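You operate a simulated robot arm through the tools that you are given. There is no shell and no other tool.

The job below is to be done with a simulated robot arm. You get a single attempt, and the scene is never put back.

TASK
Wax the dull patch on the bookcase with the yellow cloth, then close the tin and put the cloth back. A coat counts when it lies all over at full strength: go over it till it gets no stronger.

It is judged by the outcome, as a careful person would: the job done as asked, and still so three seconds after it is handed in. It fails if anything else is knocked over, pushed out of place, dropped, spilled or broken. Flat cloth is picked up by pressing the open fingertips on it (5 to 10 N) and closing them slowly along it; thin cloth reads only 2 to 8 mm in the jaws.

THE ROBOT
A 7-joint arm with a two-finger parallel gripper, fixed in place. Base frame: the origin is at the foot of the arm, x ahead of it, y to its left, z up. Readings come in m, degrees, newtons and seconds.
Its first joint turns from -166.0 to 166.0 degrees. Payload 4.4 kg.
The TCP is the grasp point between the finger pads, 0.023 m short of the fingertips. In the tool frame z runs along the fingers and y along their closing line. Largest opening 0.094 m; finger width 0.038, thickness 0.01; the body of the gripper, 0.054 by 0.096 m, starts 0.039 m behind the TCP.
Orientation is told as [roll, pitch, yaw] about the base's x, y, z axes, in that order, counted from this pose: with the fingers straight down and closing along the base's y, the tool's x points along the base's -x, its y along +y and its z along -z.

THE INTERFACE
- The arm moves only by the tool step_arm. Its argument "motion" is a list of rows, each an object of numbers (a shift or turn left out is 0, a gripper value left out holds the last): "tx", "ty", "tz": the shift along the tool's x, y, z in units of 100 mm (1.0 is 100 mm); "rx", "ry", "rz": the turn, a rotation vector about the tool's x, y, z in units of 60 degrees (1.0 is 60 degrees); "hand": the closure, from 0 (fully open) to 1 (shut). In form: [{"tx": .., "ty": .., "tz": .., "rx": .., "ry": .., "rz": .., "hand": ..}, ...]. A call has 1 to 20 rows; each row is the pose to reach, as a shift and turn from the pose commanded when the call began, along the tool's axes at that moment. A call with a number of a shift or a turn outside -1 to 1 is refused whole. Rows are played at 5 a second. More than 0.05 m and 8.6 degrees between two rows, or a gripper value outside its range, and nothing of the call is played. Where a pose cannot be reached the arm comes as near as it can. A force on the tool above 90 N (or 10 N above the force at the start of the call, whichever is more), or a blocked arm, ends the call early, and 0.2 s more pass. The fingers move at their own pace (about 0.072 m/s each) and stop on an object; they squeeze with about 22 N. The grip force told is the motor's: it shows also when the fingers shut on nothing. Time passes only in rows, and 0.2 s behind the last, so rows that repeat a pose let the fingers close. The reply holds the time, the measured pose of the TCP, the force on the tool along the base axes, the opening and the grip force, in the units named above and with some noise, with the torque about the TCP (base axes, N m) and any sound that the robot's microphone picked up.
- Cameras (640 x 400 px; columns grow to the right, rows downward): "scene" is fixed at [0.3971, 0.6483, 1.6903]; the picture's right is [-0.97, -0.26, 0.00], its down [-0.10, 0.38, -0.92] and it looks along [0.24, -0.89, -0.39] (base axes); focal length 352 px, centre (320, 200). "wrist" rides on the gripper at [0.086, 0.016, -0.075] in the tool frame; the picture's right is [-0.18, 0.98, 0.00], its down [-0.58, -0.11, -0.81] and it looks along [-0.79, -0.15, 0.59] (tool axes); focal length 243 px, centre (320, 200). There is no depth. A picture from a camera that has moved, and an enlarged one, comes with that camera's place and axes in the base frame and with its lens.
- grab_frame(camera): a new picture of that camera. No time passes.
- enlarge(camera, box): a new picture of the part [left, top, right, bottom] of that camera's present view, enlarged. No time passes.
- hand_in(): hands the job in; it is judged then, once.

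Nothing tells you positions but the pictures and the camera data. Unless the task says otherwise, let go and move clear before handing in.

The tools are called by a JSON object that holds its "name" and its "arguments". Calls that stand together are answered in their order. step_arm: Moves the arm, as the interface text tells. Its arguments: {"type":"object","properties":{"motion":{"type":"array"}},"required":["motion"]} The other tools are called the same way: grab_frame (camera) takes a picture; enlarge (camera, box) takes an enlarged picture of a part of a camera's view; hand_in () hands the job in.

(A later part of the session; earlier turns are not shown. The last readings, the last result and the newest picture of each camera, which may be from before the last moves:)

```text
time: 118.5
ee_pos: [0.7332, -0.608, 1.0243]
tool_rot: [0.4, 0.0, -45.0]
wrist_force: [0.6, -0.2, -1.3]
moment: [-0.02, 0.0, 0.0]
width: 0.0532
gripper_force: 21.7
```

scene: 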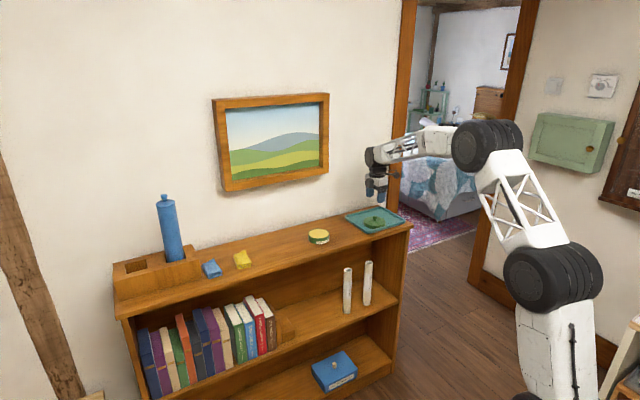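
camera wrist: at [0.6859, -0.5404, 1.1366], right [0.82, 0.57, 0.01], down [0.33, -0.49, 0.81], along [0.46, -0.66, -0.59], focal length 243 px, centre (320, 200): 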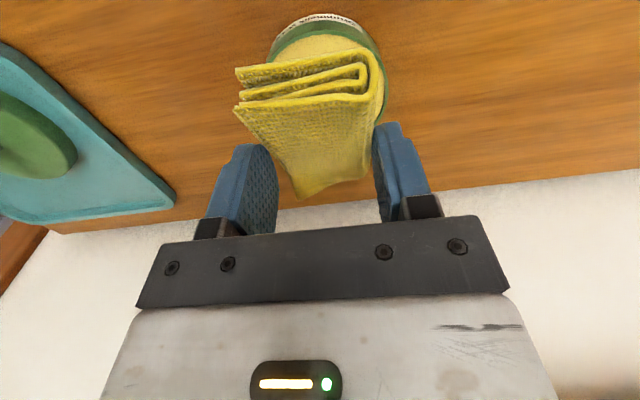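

No contact yet at TCP z≈1.024. Continuing down gently.

{"name": "step_arm", "arguments": {"motion": [{"tz": 0.02}, {"tz": 0.02}]}}

{"name": "step_arm", "arguments": {"motion": [{"tz": 0.02}, {"tz": 0.02}]}}

{"name": "enlarge", "arguments": {"camera": "scene", "box": [280, 205, 344, 245]}}

```text
time: 119.1
ee_pos: [0.7326, -0.6073, 1.0225]
tool_rot: [0.5, -0.1, -45.0]
wrist_force: [-0.1, 0.7, 8.4]
moment: [-0.08, -0.18, 0.03]
width: 0.0529
gripper_force: 22.4
```

```text
time: 119.7
ee_pos: [0.7335, -0.6066, 1.0208]
tool_rot: [0.4, -0.1, -45.0]
wrist_force: [-2.7, 3.1, 21.8]
moment: [-0.24, -0.24, 0.03]
width: 0.0533
gripper_force: 21.6
```

```text
10.00 times, centred on (312, 225) of scene
camera zoom: at [0.3971, 0.6483, 1.6903], right [-0.97, -0.26, 0.0], down [-0.1, 0.38, -0.92], along [0.24, -0.89, -0.39], focal length 3525 px, centre (400, -50)
```

zoom: 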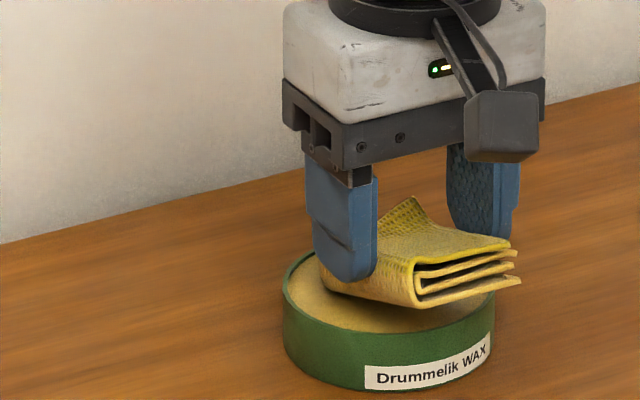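

Contact: the cloth touches the wax and its lower edges have taken on a tan wax tint. I'll ease to a light press, hold briefly, then lift and look.

{"name": "step_arm", "arguments": {"motion": [{"tz": -0.015}, {"tz": -0.015}, {"tz": -0.015}, {"tz": -0.015}, {"tz": -0.015}]}}

{"name": "enlarge", "arguments": {"camera": "scene", "box": [292, 210, 332, 235]}}

```text
time: 120.9
ee_pos: [0.7327, -0.6064, 1.0211]
tool_rot: [0.4, 0.0, -45.0]
wrist_force: [-0.7, 1.0, 5.8]
moment: [-0.07, -0.06, -0.05]
width: 0.0532
gripper_force: 21.7
```

```text
16.00 times, centred on (312, 222) of scene
camera zoom: at [0.3971, 0.6483, 1.6903], right [-0.97, -0.26, 0.0], down [-0.1, 0.38, -0.92], along [0.24, -0.89, -0.39], focal length 5640 px, centre (448, -160)
```

zoom: 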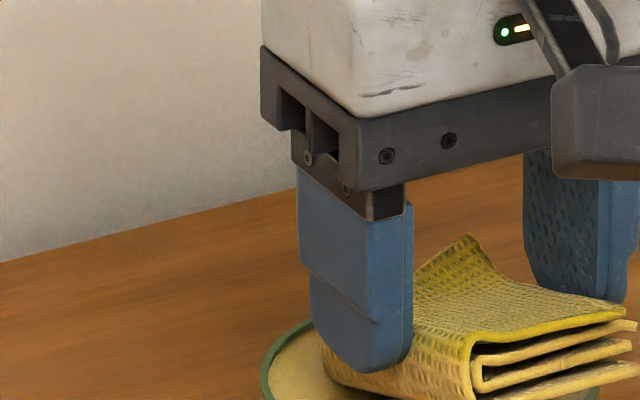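

The cloth has clearly taken up wax. I'll hold the light press a bit longer, then lift straight up.

{"name": "step_arm", "arguments": {"motion": [{"tz": 0.005}, {"tz": 0.005}, {"tz": 0.005}, {"tz": 0.005}, {"tz": 0.005}, {"tz": 0.005}, {"tz": 0.005}, {"tz": 0.005}]}}

{"name": "step_arm", "arguments": {"motion": [{"tz": -0.08}, {"tz": -0.18}, {"tz": -0.3}, {"tz": -0.42}, {"tz": -0.42}]}}

{"name": "enlarge", "arguments": {"camera": "scene", "box": [280, 195, 344, 235]}}

{"name": "grab_frame", "arguments": {"camera": "wrist"}}

```text
time: 122.7
ee_pos: [0.7315, -0.6079, 1.0212]
tool_rot: [0.5, 0.0, -45.1]
wrist_force: [1.0, 0.0, 3.9]
moment: [-0.08, -0.08, 0.0]
width: 0.0528
gripper_force: 22.4
```

```text
time: 123.9
ee_pos: [0.731, -0.6068, 1.0638]
tool_rot: [0.5, 0.0, -45.0]
wrist_force: [0.8, 0.0, 0.0]
moment: [0.05, 0.0, 0.02]
width: 0.053
gripper_force: 22.1
```

```text
10.00 times, centred on (312, 215) of scene
camera zoom: at [0.3971, 0.6483, 1.6903], right [-0.97, -0.26, 0.0], down [-0.1, 0.38, -0.92], along [0.24, -0.89, -0.39], focal length 3525 px, centre (400, 50)
```

zoom: 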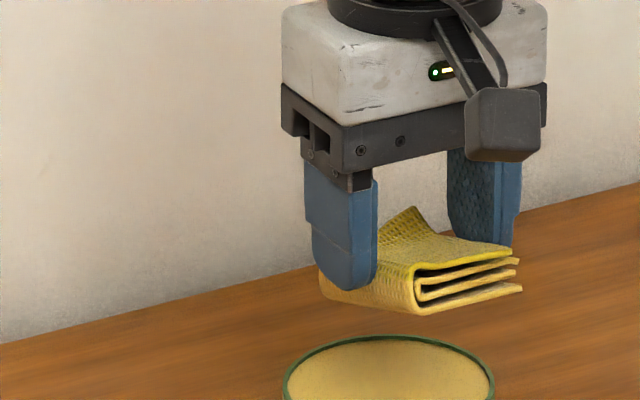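

```text
taken
camera wrist: at [0.6816, -0.5356, 1.1382], right [0.82, 0.57, 0.01], down [0.33, -0.49, 0.81], along [0.46, -0.66, -0.59], focal length 243 px, centre (320, 200)
```

wrist: 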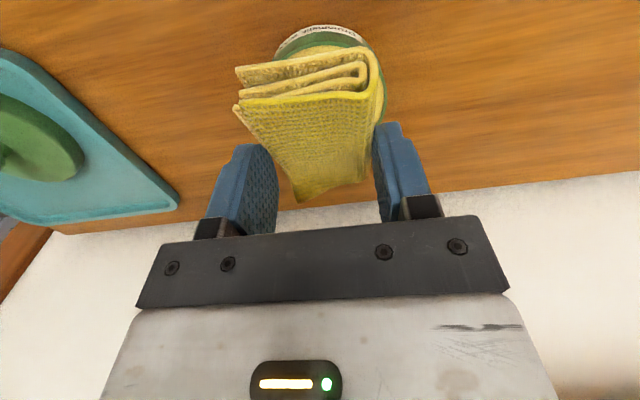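

The cloth is loaded with wax and the tin hasn't moved. I'll level the cloth (lean 21° again) and carry it over the middle of the tin–cloth gap.

{"name": "step_arm", "arguments": {"motion": [{"ry": -0.07, "ty": 0.05}, {"ry": -0.14, "ty": 0.15}, {"ry": -0.21, "ty": 0.3}, {"ry": -0.28, "ty": 0.45}, {"ry": -0.35, "ty": 0.6}, {"ry": -0.35, "ty": 0.75}, {"ry": -0.35, "ty": 0.9}, {"ry": -0.35, "ty": 1.0}, {"ry": -0.35, "ty": 1.0}]}}

{"name": "step_arm", "arguments": {"motion": [{"ty": 0.15}, {"ty": 0.3}, {"ty": 0.45}, {"ty": 0.6}, {"ty": 0.72}, {"ty": 0.72}]}}

{"name": "enlarge", "arguments": {"camera": "scene", "box": [240, 200, 336, 260]}}

```text
time: 125.9
ee_pos: [0.8025, -0.5356, 1.0635]
tool_rot: [0.5, -21.0, -45.2]
wrist_force: [0.2, -0.1, -0.9]
moment: [0.0, 0.02, 0.01]
width: 0.0531
gripper_force: 21.8
```

```text
time: 127.3
ee_pos: [0.853, -0.4861, 1.0663]
tool_rot: [0.6, -21.0, -45.2]
wrist_force: [-0.1, 0.4, -0.5]
moment: [-0.02, 0.02, -0.01]
width: 0.0528
gripper_force: 21.6
```

```text
6.67 times, centred on (288, 230) of scene
camera zoom: at [0.3971, 0.6483, 1.6903], right [-0.97, -0.26, 0.0], down [-0.1, 0.38, -0.92], along [0.24, -0.89, -0.39], focal length 2350 px, centre (533, 0)
```

zoom: 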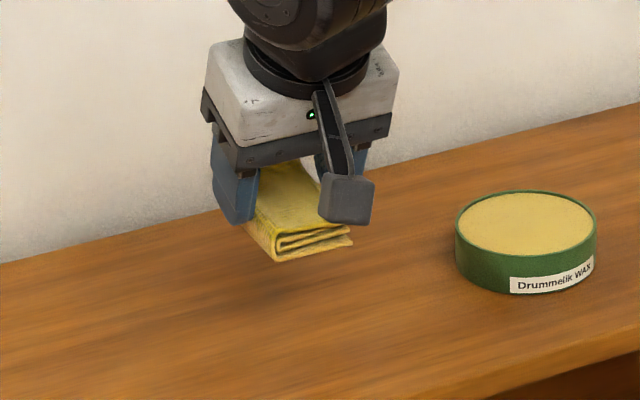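

The pad is level above the gap. Lowering to just above the wood, then feeling for light contact.

{"name": "step_arm", "arguments": {"motion": [{"tx": 0.07, "tz": 0.18}, {"tx": 0.14, "tz": 0.36}, {"tx": 0.2, "tz": 0.52}, {"tx": 0.25, "tz": 0.65}, {"tx": 0.272, "tz": 0.71}, {"tx": 0.272, "tz": 0.71}]}}

{"name": "step_arm", "arguments": {"motion": [{"tx": 0.0072, "tz": 0.0187}, {"tx": 0.0143, "tz": 0.0373}, {"tx": 0.0143, "tz": 0.0373}]}}

```text
time: 128.7
ee_pos: [0.8545, -0.4853, 0.9904]
tool_rot: [0.6, -21.0, -45.2]
wrist_force: [-0.2, 0.1, -0.6]
moment: [-0.04, -0.02, -0.02]
width: 0.0528
gripper_force: 22.3
```

```text
time: 129.5
ee_pos: [0.8542, -0.4856, 0.9843]
tool_rot: [0.6, -21.1, -45.2]
wrist_force: [0.4, -0.1, -0.2]
moment: [-0.02, 0.01, -0.03]
width: 0.053
gripper_force: 22.4
```

No contact yet at TCP z≈0.984. One-millimetre steps now.

{"name": "step_arm", "arguments": {"motion": [{"tx": 0.0036, "tz": 0.0093}, {"tx": 0.0036, "tz": 0.0093}]}}

{"name": "step_arm", "arguments": {"motion": [{"tx": 0.0036, "tz": 0.0093}, {"tx": 0.0036, "tz": 0.0093}]}}

```text
time: 130.1
ee_pos: [0.8553, -0.4849, 0.9851]
tool_rot: [0.6, -21.1, -45.3]
wrist_force: [1.2, -0.5, 8.4]
moment: [0.19, 0.2, 0.01]
width: 0.0527
gripper_force: 21.7
```

```text
time: 130.7
ee_pos: [0.8539, -0.4841, 0.9851]
tool_rot: [0.6, -21.1, -45.2]
wrist_force: [1.6, -2.6, 18.4]
moment: [0.35, 0.42, 0.03]
width: 0.0529
gripper_force: 22.4
```

Contact at about 8–18 N, slightly heavier on the near edge. I'll ease up 1 mm and level the pad by about a degree.

{"name": "step_arm", "arguments": {"motion": [{"tx": -0.0036, "tz": -0.0093, "ry": 0.015}, {"tx": -0.0036, "tz": -0.0093, "ry": 0.015}]}}

```text
time: 131.3
ee_pos: [0.8536, -0.4847, 0.9842]
tool_rot: [0.5, -20.1, -45.1]
wrist_force: [2.5, -1.4, 10.0]
moment: [0.15, 0.2, 0.01]
width: 0.0531
gripper_force: 21.9
```

A steady ~10 N. I'll do a first test stroke of ±6 cm along the bookcase and then look at what it leaves.

{"name": "step_arm", "arguments": {"motion": [{"ty": 0.12}, {"ty": 0.24}, {"ty": 0.36}, {"ty": 0.48}, {"ty": 0.6}, {"ty": 0.48}, {"ty": 0.36}, {"ty": 0.24}, {"ty": 0.12}, {"ty": 0.0}, {"ty": -0.12}, {"ty": -0.24}, {"ty": -0.36}, {"ty": -0.48}, {"ty": -0.6}, {"ty": -0.48}, {"ty": -0.36}, {"ty": -0.24}, {"ty": -0.12}, {"ty": 0.0}]}}

{"name": "enlarge", "arguments": {"camera": "scene", "box": [240, 215, 336, 275]}}

{"name": "grab_frame", "arguments": {"camera": "wrist"}}

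```text
time: 135.5
ee_pos: [0.854, -0.4836, 0.9831]
tool_rot: [0.6, -20.1, -45.2]
wrist_force: [0.3, 0.7, -0.1]
moment: [0.02, 0.02, 0.0]
width: 0.0533
gripper_force: 21.6
```

```text
6.67 times, centred on (288, 245) of scene
camera zoom: at [0.3971, 0.6483, 1.6903], right [-0.97, -0.26, 0.0], down [-0.1, 0.38, -0.92], along [0.24, -0.89, -0.39], focal length 2350 px, centre (533, -100)
```

zoom: 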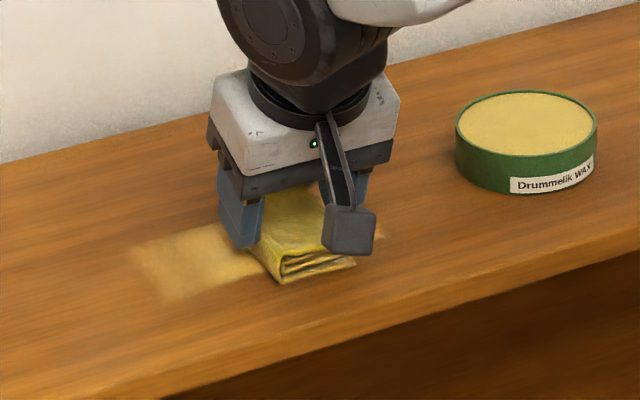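

```text
taken
camera wrist: at [0.7891, -0.3983, 1.0241], right [0.82, 0.57, 0.07], down [0.11, -0.27, 0.96], along [0.57, -0.77, -0.28], focal length 243 px, centre (320, 200)
```

wrist: 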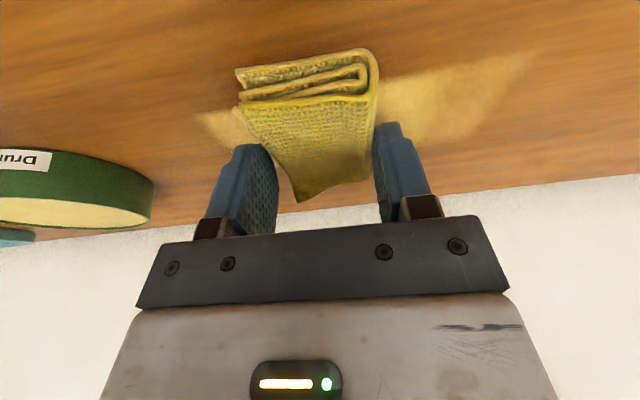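

The stroke leaves a clearly visible pale wax film. Contact faded by the end, so I'll lift and look at the film from above.

{"name": "step_arm", "arguments": {"motion": [{"tx": -0.036, "tz": -0.094}, {"tx": -0.107, "tz": -0.28}, {"tx": -0.215, "tz": -0.56}, {"tx": -0.322, "tz": -0.84}, {"tx": -0.322, "tz": -0.84}]}}

{"name": "step_arm", "arguments": {"motion": [{"tx": 0.3}, {"tx": 0.6}, {"tx": 0.9}, {"tx": 1.0}]}}

{"name": "enlarge", "arguments": {"camera": "scene", "box": [240, 215, 336, 275]}}

{"name": "grab_frame", "arguments": {"camera": "wrist"}}

```text
time: 136.7
ee_pos: [0.8533, -0.487, 1.0743]
tool_rot: [0.5, -20.1, -45.3]
wrist_force: [0.0, 0.2, -0.9]
moment: [0.0, 0.0, 0.01]
width: 0.053
gripper_force: 21.8
```

```text
time: 137.7
ee_pos: [0.7882, -0.4212, 1.0381]
tool_rot: [0.5, -20.2, -45.2]
wrist_force: [-0.8, 0.1, -1.0]
moment: [0.0, -0.04, 0.0]
width: 0.0529
gripper_force: 22.5
```

```text
6.67 times, centred on (288, 245) of scene
camera zoom: at [0.3971, 0.6483, 1.6903], right [-0.97, -0.26, 0.0], down [-0.1, 0.38, -0.92], along [0.24, -0.89, -0.39], focal length 2350 px, centre (533, -100)
```

zoom: 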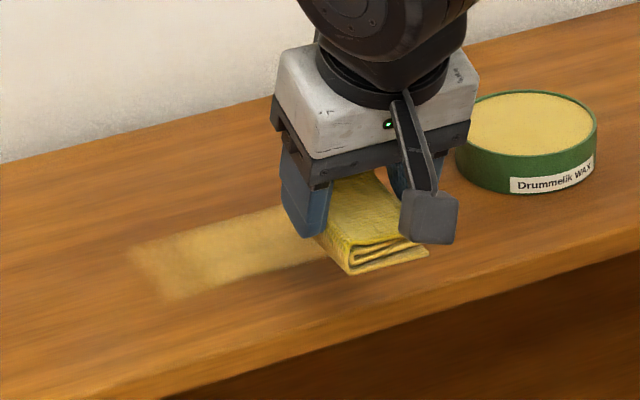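

```text
taken
camera wrist: at [0.7227, -0.3339, 1.0797], right [0.82, 0.57, 0.07], down [0.11, -0.27, 0.96], along [0.57, -0.77, -0.28], focal length 243 px, centre (320, 200)
```

wrist: 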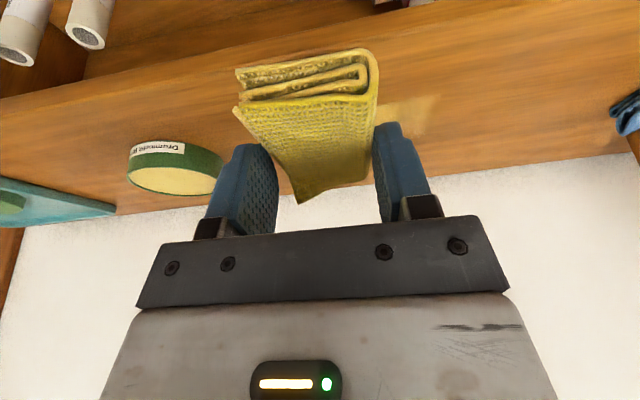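

The pale film is visible beside the pad. I'll raise the arm out of the way to see the whole film.

{"name": "step_arm", "arguments": {"motion": [{"tz": -0.25}, {"tz": -0.5}, {"tz": -0.75}, {"tz": -1.0}]}}

{"name": "step_arm", "arguments": {"motion": [{"tz": -0.25}, {"tz": -0.5}, {"tz": -0.75}, {"tz": -0.75}]}}

{"name": "enlarge", "arguments": {"camera": "scene", "box": [240, 215, 336, 275]}}

{"name": "enlarge", "arguments": {"camera": "scene", "box": [250, 225, 314, 265]}}

{"name": "grab_frame", "arguments": {"camera": "wrist"}}

```text
time: 138.7
ee_pos: [0.7648, -0.3956, 1.133]
tool_rot: [0.4, -20.1, -45.1]
wrist_force: [0.7, -0.5, -1.2]
moment: [-0.04, -0.01, 0.01]
width: 0.0532
gripper_force: 21.6
```

```text
time: 139.7
ee_pos: [0.7443, -0.3784, 1.2042]
tool_rot: [0.5, -20.0, -45.1]
wrist_force: [-0.3, -0.6, -0.5]
moment: [-0.01, 0.0, 0.01]
width: 0.0529
gripper_force: 22.2
```

```text
6.67 times, centred on (288, 245) of scene
camera zoom: at [0.3971, 0.6483, 1.6903], right [-0.97, -0.26, 0.0], down [-0.1, 0.38, -0.92], along [0.24, -0.89, -0.39], focal length 2350 px, centre (533, -100)
```

zoom: 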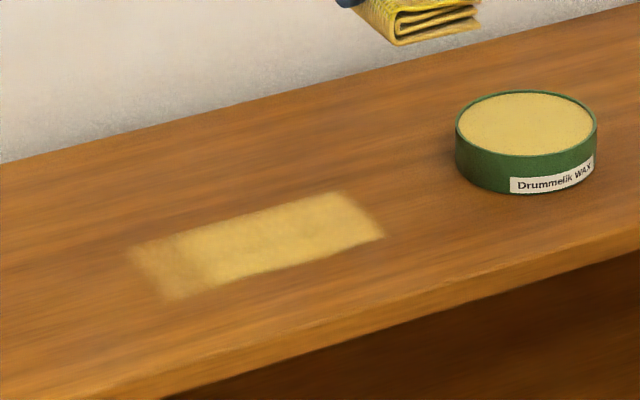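

```text
10.00 times, centred on (282, 245) of scene
camera zoom: at [0.3971, 0.6483, 1.6903], right [-0.97, -0.26, 0.0], down [-0.1, 0.38, -0.92], along [0.24, -0.89, -0.39], focal length 3525 px, centre (700, -250)
```

zoom: 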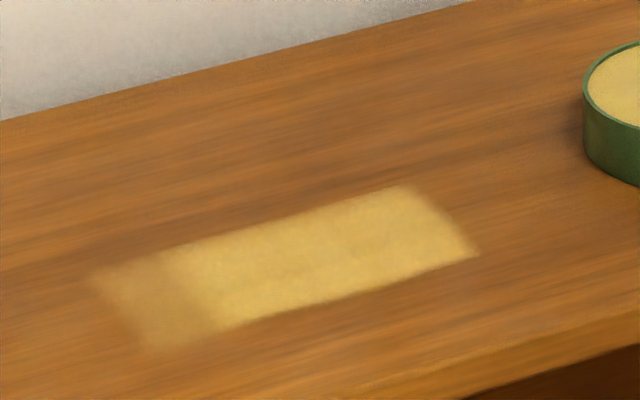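

```text
taken
camera wrist: at [0.6794, -0.2924, 1.2439], right [0.82, 0.57, 0.07], down [0.11, -0.27, 0.96], along [0.57, -0.77, -0.28], focal length 243 px, centre (320, 200)
```

wrist: 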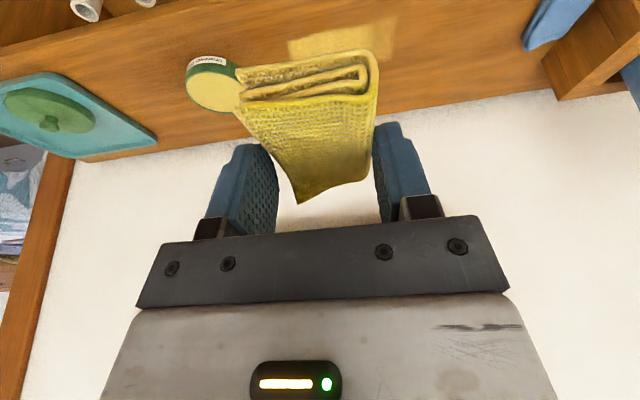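

A yellow film is visible, strong in a sharply bounded strip and weaker at its left end. I'll zoom to judge which edges are the patch's own borders.

{"name": "enlarge", "arguments": {"camera": "scene", "box": [258, 238, 298, 263]}}

{"name": "enlarge", "arguments": {"camera": "wrist", "box": [270, 0, 430, 100]}}

{"name": "enlarge", "arguments": {"camera": "wrist", "box": [200, 30, 400, 210]}}

```text
16.00 times, centred on (278, 250) of scene
camera zoom: at [0.3971, 0.6483, 1.6903], right [-0.97, -0.26, 0.0], down [-0.1, 0.38, -0.92], along [0.24, -0.89, -0.39], focal length 5640 px, centre (992, -608)
```

zoom: 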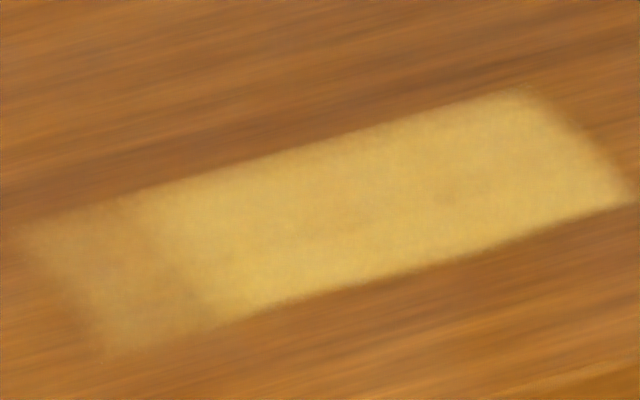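

```text
4.00 times, centred on (350, 50) of wrist
camera zoom: at [0.6794, -0.2924, 1.2439], right [0.82, 0.57, 0.07], down [0.11, -0.27, 0.96], along [0.57, -0.77, -0.28], focal length 970 px, centre (200, 800)
```

zoom: 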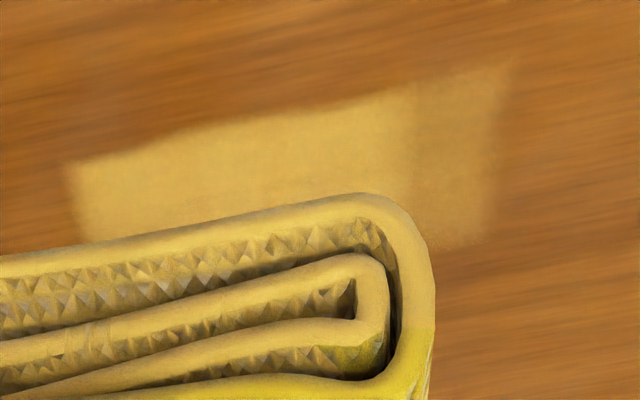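

```text
2.22 times, centred on (300, 120) of wrist
camera zoom: at [0.6794, -0.2924, 1.2439], right [0.82, 0.57, 0.07], down [0.11, -0.27, 0.96], along [0.57, -0.77, -0.28], focal length 539 px, centre (364, 378)
```

zoom: 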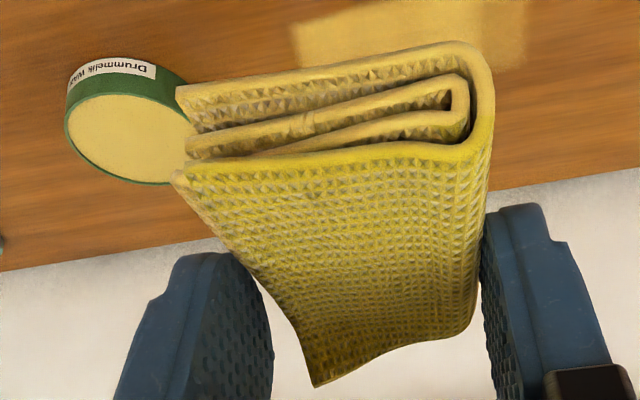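

The film's front and right edges look sharp, inside the area the pad covered, so I take those as the patch's own borders; it likely extends further back and left. I'll return with the pad further back and wipe there with contact checks.

{"name": "step_arm", "arguments": {"motion": [{"tx": -0.2, "tz": 0.22}, {"tx": -0.4, "tz": 0.44}, {"tx": -0.6, "tz": 0.66}, {"tx": -0.722, "tz": 0.795}]}}

{"name": "step_arm", "arguments": {"motion": [{"tx": -0.2, "tz": 0.22}, {"tx": -0.4, "tz": 0.44}, {"tx": -0.6, "tz": 0.66}, {"tx": -0.722, "tz": 0.795}]}}

{"name": "step_arm", "arguments": {"motion": [{"tx": 0.1, "tz": 0.27}, {"tx": 0.2, "tz": 0.55}, {"tx": 0.3, "tz": 0.82}, {"tx": 0.335, "tz": 0.92}, {"tx": 0.335, "tz": 0.92}]}}

{"name": "grab_frame", "arguments": {"camera": "wrist"}}

{"name": "enlarge", "arguments": {"camera": "scene", "box": [240, 205, 336, 265]}}

```text
time: 140.7
ee_pos: [0.8121, -0.4452, 1.1533]
tool_rot: [0.5, -20.1, -45.2]
wrist_force: [0.5, -0.5, -0.7]
moment: [0.02, 0.0, -0.01]
width: 0.0532
gripper_force: 21.6
```

```text
time: 141.7
ee_pos: [0.8795, -0.5105, 1.1045]
tool_rot: [0.7, -20.2, -45.2]
wrist_force: [0.3, -0.1, -0.6]
moment: [-0.01, 0.04, 0.0]
width: 0.0529
gripper_force: 22.1
```

```text
time: 142.9
ee_pos: [0.8811, -0.5123, 1.0058]
tool_rot: [0.6, -20.1, -45.2]
wrist_force: [0.3, -0.2, -0.3]
moment: [0.0, 0.02, -0.01]
width: 0.0534
gripper_force: 21.8
```

```text
taken
camera wrist: at [0.8156, -0.4256, 1.0471], right [0.82, 0.57, 0.07], down [0.11, -0.27, 0.96], along [0.57, -0.77, -0.28], focal length 243 px, centre (320, 200)
```

wrist: 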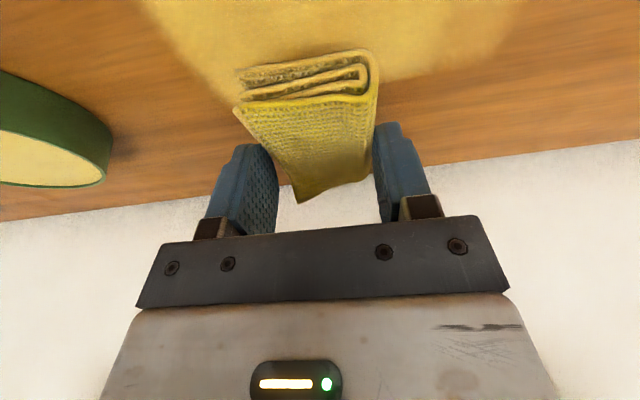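

```text
6.67 times, centred on (288, 235) of scene
camera zoom: at [0.3971, 0.6483, 1.6903], right [-0.97, -0.26, 0.0], down [-0.1, 0.38, -0.92], along [0.24, -0.89, -0.39], focal length 2350 px, centre (533, -33)
```

zoom: 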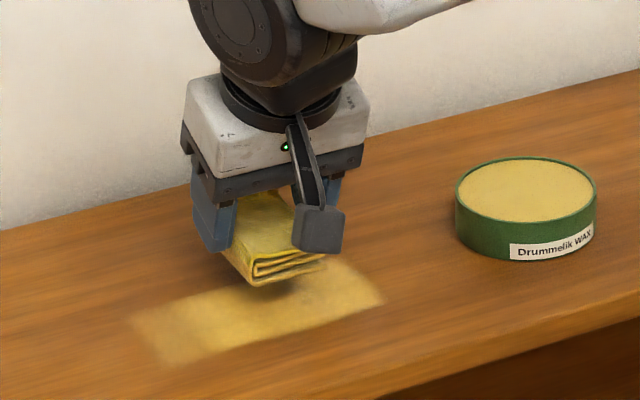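

The film is right in front of the pad. Lowering to touch here, with the pad centred about 4 cm further back than before.

{"name": "step_arm", "arguments": {"motion": [{"tx": 0.03, "tz": 0.08}, {"tx": 0.055, "tz": 0.15}, {"tx": 0.065, "tz": 0.18}, {"tx": 0.065, "tz": 0.18}]}}

{"name": "step_arm", "arguments": {"motion": [{"tx": 0.0034, "tz": 0.0094}, {"tx": 0.0068, "tz": 0.0188}, {"tx": 0.0068, "tz": 0.0188}]}}

{"name": "step_arm", "arguments": {"motion": [{"tx": 0.0034, "tz": 0.0094}, {"tx": 0.0034, "tz": 0.0094}]}}

```text
time: 143.9
ee_pos: [0.8816, -0.5118, 0.9877]
tool_rot: [0.5, -20.0, -45.1]
wrist_force: [-0.1, 1.0, -0.2]
moment: [0.03, -0.02, 0.02]
width: 0.0528
gripper_force: 22.0
```

```text
time: 144.7
ee_pos: [0.8818, -0.5109, 0.9851]
tool_rot: [0.5, -20.2, -45.2]
wrist_force: [-0.6, -1.1, -0.2]
moment: [0.05, 0.0, -0.01]
width: 0.053
gripper_force: 22.3
```

```text
time: 145.3
ee_pos: [0.8809, -0.5121, 0.985]
tool_rot: [0.5, -20.1, -45.3]
wrist_force: [-0.6, 0.4, -1.2]
moment: [0.01, 0.02, -0.01]
width: 0.0531
gripper_force: 21.7
```

{"name": "step_arm", "arguments": {"motion": [{"tx": 0.0034, "tz": 0.0094}, {"tx": 0.0034, "tz": 0.0094}]}}

{"name": "step_arm", "arguments": {"motion": [{"tx": 0.0034, "tz": 0.0094}, {"tx": 0.0034, "tz": 0.0094}]}}

```text
time: 145.9
ee_pos: [0.8821, -0.5115, 0.9837]
tool_rot: [0.7, -20.2, -45.2]
wrist_force: [0.3, 0.8, 1.9]
moment: [0.06, 0.06, -0.03]
width: 0.0532
gripper_force: 22.1
```

```text
time: 146.5
ee_pos: [0.8799, -0.5113, 0.9832]
tool_rot: [0.6, -20.1, -45.2]
wrist_force: [-1.9, -0.5, 10.9]
moment: [0.15, 0.38, 0.01]
width: 0.0527
gripper_force: 21.8
```

About 11 N, again mostly on the near edge. I'll level the pad by another 1.5° and re-check.

{"name": "step_arm", "arguments": {"motion": [{"ry": 0.025}, {"ry": 0.025}]}}

{"name": "step_arm", "arguments": {"motion": [{"tx": 0.0033, "tz": 0.0094}, {"tx": 0.0033, "tz": 0.0094}]}}

```text
time: 147.1
ee_pos: [0.8819, -0.5122, 0.9826]
tool_rot: [0.6, -18.7, -45.2]
wrist_force: [2.9, -4.5, 17.0]
moment: [-0.62, -0.44, -0.01]
width: 0.053
gripper_force: 21.6
```

```text
time: 147.7
ee_pos: [0.8801, -0.5126, 0.9835]
tool_rot: [0.6, -18.7, -45.1]
wrist_force: [-0.2, 2.2, 24.4]
moment: [-0.29, -0.3, 0.05]
width: 0.0528
gripper_force: 21.5
```

Now slightly heavier on the far edge; the level lies between. I'll split the difference and ease off to about 10 N.

{"name": "step_arm", "arguments": {"motion": [{"ry": -0.009, "tx": -0.0045, "tz": -0.013}, {"ry": -0.009, "tx": -0.0045, "tz": -0.013}]}}

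```text
time: 148.3
ee_pos: [0.8809, -0.5099, 0.9822]
tool_rot: [0.5, -19.1, -45.0]
wrist_force: [4.5, 2.4, 17.7]
moment: [0.19, 0.02, 0.02]
width: 0.053
gripper_force: 22.3
```

Nicely flat now at ~18 N. I'll ease 0.5 mm and stroke left to the patch's left side, checking force.

{"name": "step_arm", "arguments": {"motion": [{"tx": -0.0016, "tz": -0.0047}, {"tx": -0.0016, "tz": -0.0047, "ty": 0.12}, {"tx": -0.0016, "tz": -0.0047, "ty": 0.24}, {"tx": -0.0016, "tz": -0.0047, "ty": 0.36}, {"tx": -0.0016, "tz": -0.0047, "ty": 0.48}, {"tx": -0.0016, "tz": -0.0047, "ty": 0.6}, {"tx": -0.0016, "tz": -0.0047, "ty": 0.6}]}}

{"name": "step_arm", "arguments": {"motion": [{"ty": -0.12}, {"ty": -0.24}, {"ty": -0.36}, {"ty": -0.48}, {"ty": -0.6}, {"ty": -0.6}]}}

{"name": "enlarge", "arguments": {"camera": "scene", "box": [240, 205, 336, 265]}}

{"name": "grab_frame", "arguments": {"camera": "wrist"}}

```text
time: 149.9
ee_pos: [0.9246, -0.4679, 0.9818]
tool_rot: [0.6, -19.2, -45.1]
wrist_force: [-1.4, 0.6, -0.6]
moment: [-0.03, 0.0, 0.01]
width: 0.0531
gripper_force: 22.4
```

```text
time: 151.3
ee_pos: [0.8812, -0.5107, 0.9832]
tool_rot: [0.5, -19.2, -45.1]
wrist_force: [0.4, 0.7, 0.5]
moment: [-0.05, -0.04, -0.02]
width: 0.053
gripper_force: 22.2
```

```text
6.67 times, centred on (288, 235) of scene
camera zoom: at [0.3971, 0.6483, 1.6903], right [-0.97, -0.26, 0.0], down [-0.1, 0.38, -0.92], along [0.24, -0.89, -0.39], focal length 2350 px, centre (533, -33)
```

zoom: 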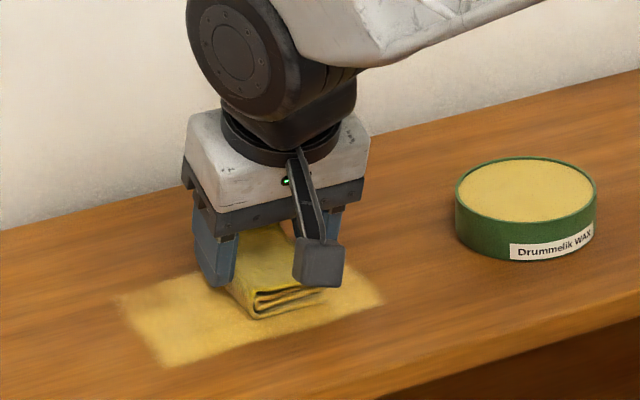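

```text
taken
camera wrist: at [0.8161, -0.4254, 1.0257], right [0.82, 0.57, 0.07], down [0.12, -0.28, 0.95], along [0.56, -0.77, -0.3], focal length 243 px, centre (320, 200)
```

wrist: 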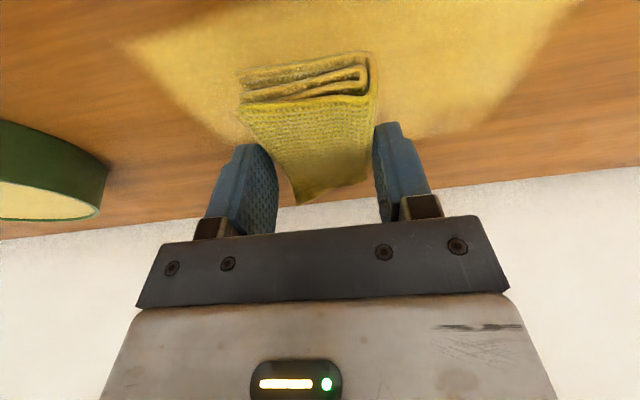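

The film is growing further back and filling in on the left. I'll press lightly again and stroke to the right side of the patch.

{"name": "step_arm", "arguments": {"motion": [{"tx": 0.0033, "tz": 0.0094}, {"tx": 0.0033, "tz": 0.0094}]}}

{"name": "step_arm", "arguments": {"motion": [{"tx": 0.0033, "tz": 0.0094}, {"tx": 0.0033, "tz": 0.0094}]}}

```text
time: 151.9
ee_pos: [0.8807, -0.5104, 0.9829]
tool_rot: [0.6, -19.3, -45.1]
wrist_force: [-0.1, 0.3, 2.4]
moment: [0.04, 0.06, -0.04]
width: 0.0527
gripper_force: 21.9
```

```text
time: 152.5
ee_pos: [0.881, -0.5114, 0.9818]
tool_rot: [0.8, -19.2, -45.1]
wrist_force: [-0.7, 2.8, 10.6]
moment: [0.09, 0.03, -0.01]
width: 0.0531
gripper_force: 21.3
```

~11 N again. Stroking right and back.

{"name": "step_arm", "arguments": {"motion": [{"ty": -0.12}, {"ty": -0.24}, {"ty": -0.36}, {"ty": -0.48}, {"ty": -0.56}, {"ty": -0.48}, {"ty": -0.36}, {"ty": -0.24}, {"ty": -0.12}, {"ty": 0.0}, {"ty": 0.0}]}}

{"name": "step_arm", "arguments": {"motion": [{"tx": -0.036, "tz": -0.094}, {"tx": -0.12, "tz": -0.3}, {"tx": -0.2, "tz": -0.6}, {"tx": -0.2, "tz": -0.9}, {"tx": -0.2, "tz": -1.0}]}}

{"name": "step_arm", "arguments": {"motion": [{"tx": 0.2, "tz": -0.3}, {"tx": 0.4, "tz": -0.6}, {"tx": 0.6, "tz": -0.9}, {"tx": 0.9, "tz": -1.0}, {"tx": 0.9, "tz": -1.0}]}}

{"name": "enlarge", "arguments": {"camera": "scene", "box": [250, 225, 314, 265]}}

{"name": "grab_frame", "arguments": {"camera": "wrist"}}

```text
time: 154.9
ee_pos: [0.8818, -0.5117, 0.9818]
tool_rot: [0.6, -19.2, -45.1]
wrist_force: [-5.3, -6.7, 23.7]
moment: [-0.15, 0.24, -0.04]
width: 0.0531
gripper_force: 22.1
```

```text
time: 156.1
ee_pos: [0.8707, -0.5027, 1.0829]
tool_rot: [0.5, -19.2, -45.1]
wrist_force: [0.1, -0.9, -0.3]
moment: [-0.02, 0.01, 0.0]
width: 0.0528
gripper_force: 21.7
```

```text
time: 157.3
ee_pos: [0.787, -0.4197, 1.1463]
tool_rot: [0.5, -19.1, -45.0]
wrist_force: [-0.2, -0.7, -0.6]
moment: [-0.01, 0.0, 0.02]
width: 0.053
gripper_force: 21.6
```

```text
10.00 times, centred on (282, 245) of scene
camera zoom: at [0.3971, 0.6483, 1.6903], right [-0.97, -0.26, 0.0], down [-0.1, 0.38, -0.92], along [0.24, -0.89, -0.39], focal length 3525 px, centre (700, -250)
```

zoom: 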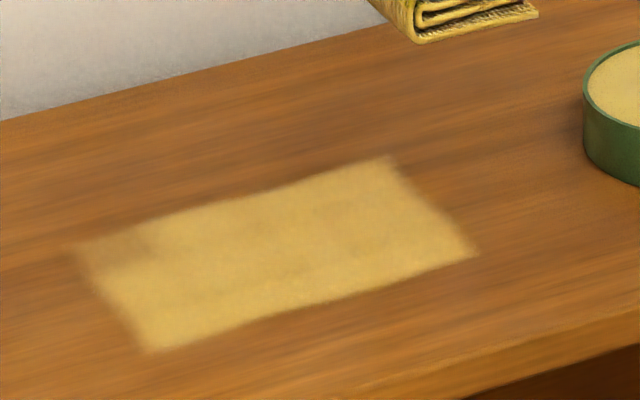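

```text
taken
camera wrist: at [0.723, -0.334, 1.1897], right [0.82, 0.57, 0.07], down [0.12, -0.28, 0.95], along [0.56, -0.77, -0.3], focal length 243 px, centre (320, 200)
```

wrist: 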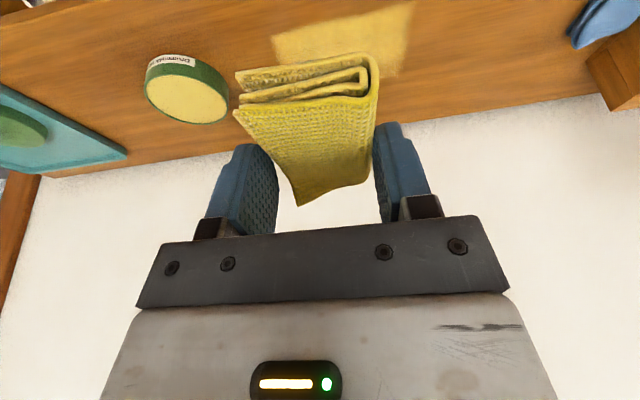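

The film's right, front and back edges did not move beyond where they were although the pad went past them, so those are the patch borders: about a 14 × 8.6 cm patch. The back-left corner is still weak. Let me zoom in to judge.

{"name": "enlarge", "arguments": {"camera": "scene", "box": [254, 232, 302, 262]}}

{"name": "enlarge", "arguments": {"camera": "wrist", "box": [260, 0, 430, 106]}}

```text
13.33 times, centred on (278, 247) of scene
camera zoom: at [0.3971, 0.6483, 1.6903], right [-0.97, -0.26, 0.0], down [-0.1, 0.38, -0.92], along [0.24, -0.89, -0.39], focal length 4700 px, centre (880, -427)
```

zoom: 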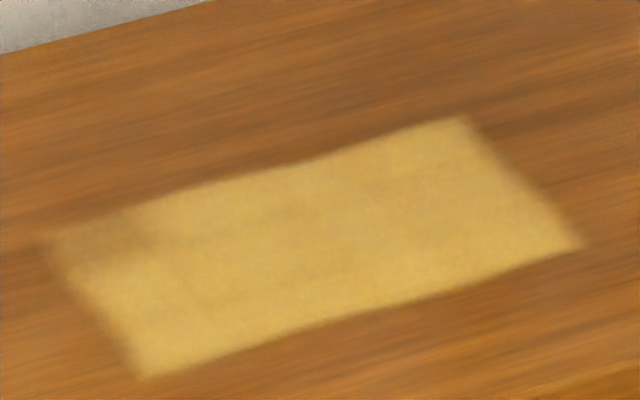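

```text
3.76 times, centred on (345, 53) of wrist
camera zoom: at [0.723, -0.334, 1.1897], right [0.82, 0.57, 0.07], down [0.12, -0.28, 0.95], along [0.56, -0.77, -0.3], focal length 913 px, centre (226, 753)
```

zoom: 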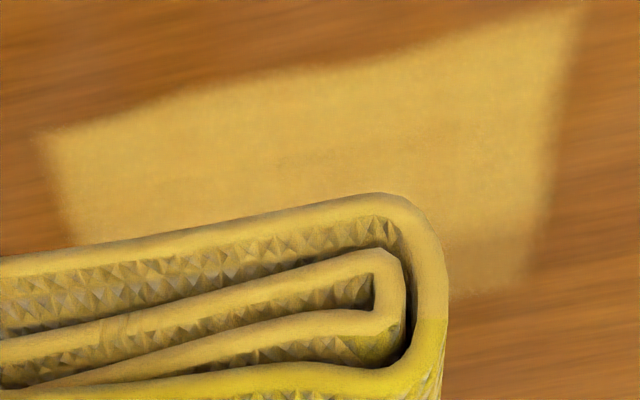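

The front, right and back borders look settled; the left border is still uncertain. I'll go back in with the pad centred on the patch depth and further left.

{"name": "step_arm", "arguments": {"motion": [{"tx": -0.11, "tz": 0.28, "ty": 0.11}, {"tx": -0.22, "tz": 0.57, "ty": 0.23}, {"tx": -0.333, "tz": 0.856, "ty": 0.35}]}}

{"name": "step_arm", "arguments": {"motion": [{"tx": -0.11, "tz": 0.28, "ty": 0.11}, {"tx": -0.22, "tz": 0.57, "ty": 0.23}, {"tx": -0.333, "tz": 0.856, "ty": 0.35}, {"tx": -0.333, "tz": 0.856, "ty": 0.35}]}}

{"name": "step_arm", "arguments": {"motion": [{"tx": 0.02, "tz": 0.06}, {"tx": 0.045, "tz": 0.13}, {"tx": 0.06, "tz": 0.175}, {"tx": 0.06, "tz": 0.175}]}}

```text
time: 158.1
ee_pos: [0.8532, -0.4353, 1.0798]
tool_rot: [0.6, -19.2, -45.3]
wrist_force: [-0.7, -0.9, 0.8]
moment: [0.0, 0.01, 0.0]
width: 0.0531
gripper_force: 21.9
```

```text
time: 159.1
ee_pos: [0.923, -0.4527, 1.0071]
tool_rot: [0.4, -19.2, -45.1]
wrist_force: [0.4, 0.1, -0.4]
moment: [0.01, -0.01, -0.01]
width: 0.0527
gripper_force: 21.8
```

```text
time: 160.1
ee_pos: [0.9218, -0.453, 0.9886]
tool_rot: [0.6, -19.2, -45.1]
wrist_force: [0.0, 0.7, -0.2]
moment: [-0.04, 0.01, 0.01]
width: 0.0529
gripper_force: 21.6
```

In position at the left part. Lowering to contact in small steps.

{"name": "step_arm", "arguments": {"motion": [{"tx": 0.007, "tz": 0.019}, {"tx": 0.0165, "tz": 0.0472}, {"tx": 0.0165, "tz": 0.0472}]}}

{"name": "step_arm", "arguments": {"motion": [{"tx": 0.0033, "tz": 0.0094}, {"tx": 0.0033, "tz": 0.0094}]}}

{"name": "step_arm", "arguments": {"motion": [{"tx": 0.0033, "tz": 0.0094}, {"tx": 0.0033, "tz": 0.0094}]}}

```text
time: 160.9
ee_pos: [0.9219, -0.4531, 0.9835]
tool_rot: [0.6, -19.2, -45.1]
wrist_force: [-0.4, -0.8, -1.1]
moment: [-0.04, 0.0, -0.04]
width: 0.053
gripper_force: 22.2
```

```text
time: 161.5
ee_pos: [0.9213, -0.4531, 0.9843]
tool_rot: [0.5, -19.2, -45.2]
wrist_force: [0.0, -0.6, 0.0]
moment: [0.02, 0.0, 0.02]
width: 0.0531
gripper_force: 22.5
```

```text
time: 162.1
ee_pos: [0.9206, -0.4531, 0.9827]
tool_rot: [0.5, -19.2, -45.1]
wrist_force: [-0.9, 0.5, -0.9]
moment: [-0.02, 0.01, -0.01]
width: 0.0532
gripper_force: 21.9
```

{"name": "step_arm", "arguments": {"motion": [{"tx": 0.0033, "tz": 0.0094}, {"tx": 0.0033, "tz": 0.0094}]}}

{"name": "step_arm", "arguments": {"motion": [{"tx": 0.0033, "tz": 0.0094}, {"tx": 0.0033, "tz": 0.0094}]}}

```text
time: 162.7
ee_pos: [0.9217, -0.4531, 0.9835]
tool_rot: [0.6, -19.3, -45.0]
wrist_force: [-1.1, 0.4, 2.5]
moment: [0.02, 0.1, 0.03]
width: 0.0533
gripper_force: 21.5
```

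```text
time: 163.3
ee_pos: [0.9226, -0.4527, 0.9816]
tool_rot: [0.5, -19.3, -45.1]
wrist_force: [1.0, -0.3, 10.6]
moment: [-0.04, -0.03, 0.0]
width: 0.0532
gripper_force: 22.2
```

Flat contact at ~11 N. Stroking left 3 cm and then right across the patch.

{"name": "step_arm", "arguments": {"motion": [{"ty": 0.1}, {"ty": 0.2}, {"ty": 0.3}, {"ty": 0.3}, {"ty": 0.2}, {"ty": 0.1}, {"ty": 0.0}, {"ty": -0.1}, {"ty": -0.2}, {"ty": -0.3}, {"ty": -0.4}, {"ty": -0.5}, {"ty": -0.6}, {"ty": -0.7}, {"ty": -0.8}, {"ty": -0.9}, {"ty": -1.0}, {"ty": -1.0}]}}

{"name": "enlarge", "arguments": {"camera": "scene", "box": [240, 215, 336, 275]}}

{"name": "grab_frame", "arguments": {"camera": "wrist"}}

```text
time: 167.1
ee_pos: [0.8507, -0.5239, 0.9811]
tool_rot: [0.5, -19.3, -45.1]
wrist_force: [9.1, 9.2, 27.2]
moment: [0.22, -0.43, 0.15]
width: 0.053
gripper_force: 22.1
```

```text
6.67 times, centred on (288, 245) of scene
camera zoom: at [0.3971, 0.6483, 1.6903], right [-0.97, -0.26, 0.0], down [-0.1, 0.38, -0.92], along [0.24, -0.89, -0.39], focal length 2350 px, centre (533, -100)
```

zoom: 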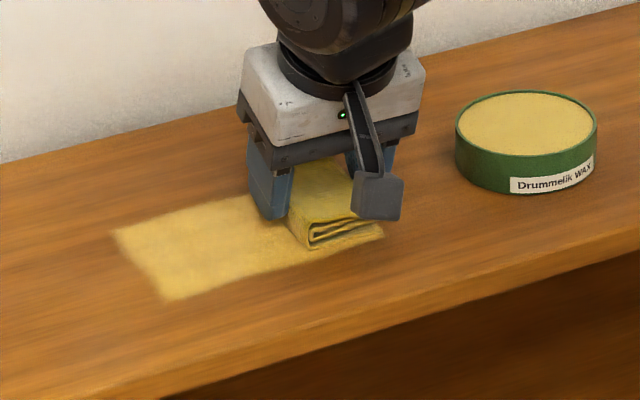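

```text
taken
camera wrist: at [0.7862, -0.4381, 1.0231], right [0.82, 0.57, 0.07], down [0.12, -0.28, 0.95], along [0.56, -0.77, -0.3], focal length 243 px, centre (320, 200)
```

wrist: 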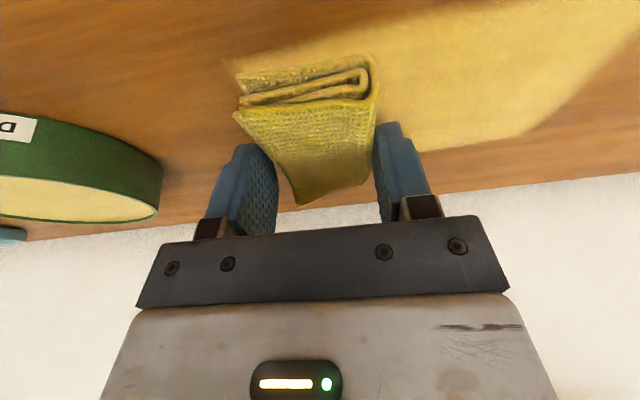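

The pad went well past the left border without the film spreading, so the patch spans about 14 × 8.5 cm and I've located all its borders. Now repeated passes, with a small height correction along the stroke.

{"name": "step_arm", "arguments": {"motion": [{"ty": 0.1, "tx": -0.003, "tz": -0.0084}, {"ty": 0.2, "tx": -0.0026, "tz": -0.0074}, {"ty": 0.3, "tx": -0.0023, "tz": -0.0064}, {"ty": 0.4, "tx": -0.0019, "tz": -0.0054}, {"ty": 0.5, "tx": -0.0016, "tz": -0.0045}, {"ty": 0.6, "tx": -0.0012, "tz": -0.0035}, {"ty": 0.7, "tx": -0.0009, "tz": -0.0025}, {"ty": 0.8, "tx": -0.0005, "tz": -0.0015}, {"ty": 0.9, "tx": -0.0002, "tz": -0.0005}, {"ty": 1.0, "tx": 0.0002, "tz": 0.0005}, {"ty": 1.0, "tx": 0.0002, "tz": 0.0005}]}}

{"name": "step_arm", "arguments": {"motion": [{"ty": -0.1, "tx": -0.0003, "tz": -0.001}, {"ty": -0.2, "tx": -0.0007, "tz": -0.002}, {"ty": -0.3, "tx": -0.001, "tz": -0.003}, {"ty": -0.4, "tx": -0.0014, "tz": -0.004}, {"ty": -0.5, "tx": -0.0017, "tz": -0.005}, {"ty": -0.6, "tx": -0.0021, "tz": -0.006}, {"ty": -0.7, "tx": -0.0024, "tz": -0.007}, {"ty": -0.8, "tx": -0.0028, "tz": -0.008}, {"ty": -0.9, "tx": -0.0031, "tz": -0.009}, {"ty": -1.0, "tx": -0.0035, "tz": -0.01}, {"ty": -1.0, "tx": -0.0035, "tz": -0.01}]}}

{"name": "enlarge", "arguments": {"camera": "scene", "box": [240, 215, 336, 275]}}

```text
time: 169.5
ee_pos: [0.9215, -0.4535, 0.981]
tool_rot: [0.4, -19.2, -45.2]
wrist_force: [-6.2, -5.6, 15.7]
moment: [-0.11, 0.22, -0.01]
width: 0.053
gripper_force: 22.2
```

```text
time: 171.9
ee_pos: [0.8502, -0.5248, 0.9805]
tool_rot: [0.5, -19.3, -45.1]
wrist_force: [0.6, 1.9, 3.0]
moment: [0.1, 0.04, -0.04]
width: 0.053
gripper_force: 22.1
```

```text
6.67 times, centred on (288, 245) of scene
camera zoom: at [0.3971, 0.6483, 1.6903], right [-0.97, -0.26, 0.0], down [-0.1, 0.38, -0.92], along [0.24, -0.89, -0.39], focal length 2350 px, centre (533, -100)
```

zoom: 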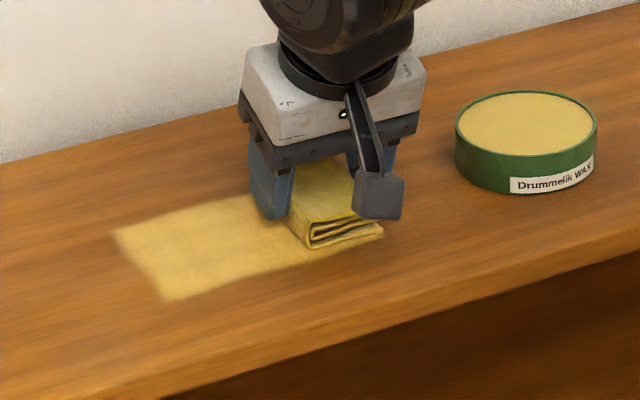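

Contact stays moderate. Next a pass along the front part of the patch: shifting the pad 2 cm towards me.

{"name": "step_arm", "arguments": {"motion": [{"tx": 0.063, "tz": -0.0217}, {"tx": 0.126, "tz": -0.0433}, {"tx": 0.189, "tz": -0.065}, {"tx": 0.1913, "tz": -0.0584}, {"tx": 0.1913, "tz": -0.0584}]}}

```text
time: 173.1
ee_pos: [0.8354, -0.5104, 0.9797]
tool_rot: [0.6, -19.1, -45.2]
wrist_force: [-2.5, -0.1, 9.7]
moment: [0.08, 0.13, -0.02]
width: 0.053
gripper_force: 22.0
```

~10 N at the front row. Stroking left and back.

{"name": "step_arm", "arguments": {"motion": [{"ty": 0.1, "tx": 0.0003, "tz": 0.001}, {"ty": 0.2, "tx": 0.0007, "tz": 0.002}, {"ty": 0.3, "tx": 0.001, "tz": 0.003}, {"ty": 0.4, "tx": 0.0014, "tz": 0.004}, {"ty": 0.5, "tx": 0.0017, "tz": 0.005}, {"ty": 0.6, "tx": 0.0021, "tz": 0.006}, {"ty": 0.7, "tx": 0.0024, "tz": 0.007}, {"ty": 0.8, "tx": 0.0028, "tz": 0.008}, {"ty": 0.9, "tx": 0.0031, "tz": 0.009}, {"ty": 1.0, "tx": 0.0035, "tz": 0.01}, {"ty": 1.0, "tx": 0.0035, "tz": 0.01}]}}

{"name": "step_arm", "arguments": {"motion": [{"ty": -0.1, "tx": -0.0003, "tz": -0.001}, {"ty": -0.2, "tx": -0.0007, "tz": -0.002}, {"ty": -0.3, "tx": -0.001, "tz": -0.003}, {"ty": -0.4, "tx": -0.0014, "tz": -0.004}, {"ty": -0.5, "tx": -0.0017, "tz": -0.005}, {"ty": -0.6, "tx": -0.0021, "tz": -0.006}, {"ty": -0.7, "tx": -0.0024, "tz": -0.007}, {"ty": -0.8, "tx": -0.0028, "tz": -0.008}, {"ty": -0.9, "tx": -0.0031, "tz": -0.009}, {"ty": -1.0, "tx": -0.0035, "tz": -0.01}, {"ty": -1.0, "tx": -0.0035, "tz": -0.01}]}}

```text
time: 175.5
ee_pos: [0.9068, -0.4382, 0.9812]
tool_rot: [0.6, -19.3, -45.2]
wrist_force: [-3.7, -8.1, 18.2]
moment: [-0.29, 0.15, -0.05]
width: 0.053
gripper_force: 21.4
```

```text
time: 177.9
ee_pos: [0.8356, -0.5104, 0.9795]
tool_rot: [0.6, -19.2, -45.1]
wrist_force: [2.9, 4.1, 11.9]
moment: [0.18, 0.02, -0.01]
width: 0.0531
gripper_force: 22.3
```

Good contact throughout. Now shift to the back row (4 cm further back), wiping on the way.

{"name": "step_arm", "arguments": {"motion": [{"tx": -0.076, "tz": 0.026}, {"tx": -0.151, "tz": 0.052}, {"tx": -0.227, "tz": 0.079}, {"tx": -0.302, "tz": 0.105}, {"tx": -0.378, "tz": 0.131}, {"tx": -0.378, "tz": 0.131}]}}

```text
time: 179.3
ee_pos: [0.8656, -0.5378, 0.9793]
tool_rot: [0.5, -19.3, -45.1]
wrist_force: [-0.4, 1.7, 4.9]
moment: [0.08, 0.05, 0.0]
width: 0.0531
gripper_force: 22.0
```

Light contact (5 N) at the back row. Pressing half a millimetre more and stroking left and back.

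{"name": "step_arm", "arguments": {"motion": [{"ty": 0.0, "tx": 0.0017, "tz": 0.0047}, {"ty": 0.1, "tx": 0.002, "tz": 0.0057}, {"ty": 0.2, "tx": 0.0024, "tz": 0.0067}, {"ty": 0.3, "tx": 0.0027, "tz": 0.0077}, {"ty": 0.4, "tx": 0.0031, "tz": 0.0087}, {"ty": 0.5, "tx": 0.0034, "tz": 0.0097}, {"ty": 0.6, "tx": 0.0038, "tz": 0.0107}, {"ty": 0.7, "tx": 0.0041, "tz": 0.0117}, {"ty": 0.8, "tx": 0.0045, "tz": 0.0127}, {"ty": 0.9, "tx": 0.0048, "tz": 0.0137}, {"ty": 1.0, "tx": 0.0052, "tz": 0.0147}, {"ty": 1.0, "tx": 0.0052, "tz": 0.0147}]}}

{"name": "step_arm", "arguments": {"motion": [{"ty": -0.1, "tx": -0.0003, "tz": -0.001}, {"ty": -0.2, "tx": -0.0007, "tz": -0.002}, {"ty": -0.3, "tx": -0.001, "tz": -0.003}, {"ty": -0.4, "tx": -0.0014, "tz": -0.004}, {"ty": -0.5, "tx": -0.0017, "tz": -0.005}, {"ty": -0.6, "tx": -0.0021, "tz": -0.006}, {"ty": -0.7, "tx": -0.0024, "tz": -0.007}, {"ty": -0.8, "tx": -0.0028, "tz": -0.008}, {"ty": -0.9, "tx": -0.0031, "tz": -0.009}, {"ty": -1.0, "tx": -0.0035, "tz": -0.01}, {"ty": -1.0, "tx": -0.0035, "tz": -0.01}]}}

```text
time: 181.9
ee_pos: [0.9349, -0.4686, 0.9798]
tool_rot: [0.6, -19.1, -45.0]
wrist_force: [-4.2, -7.6, 20.8]
moment: [-0.12, 0.1, -0.07]
width: 0.0534
gripper_force: 22.3
```

```text
time: 184.3
ee_pos: [0.8647, -0.5383, 0.9797]
tool_rot: [0.5, -19.1, -45.1]
wrist_force: [5.4, 7.6, 23.8]
moment: [0.3, 0.0, -0.04]
width: 0.0534
gripper_force: 21.9
```

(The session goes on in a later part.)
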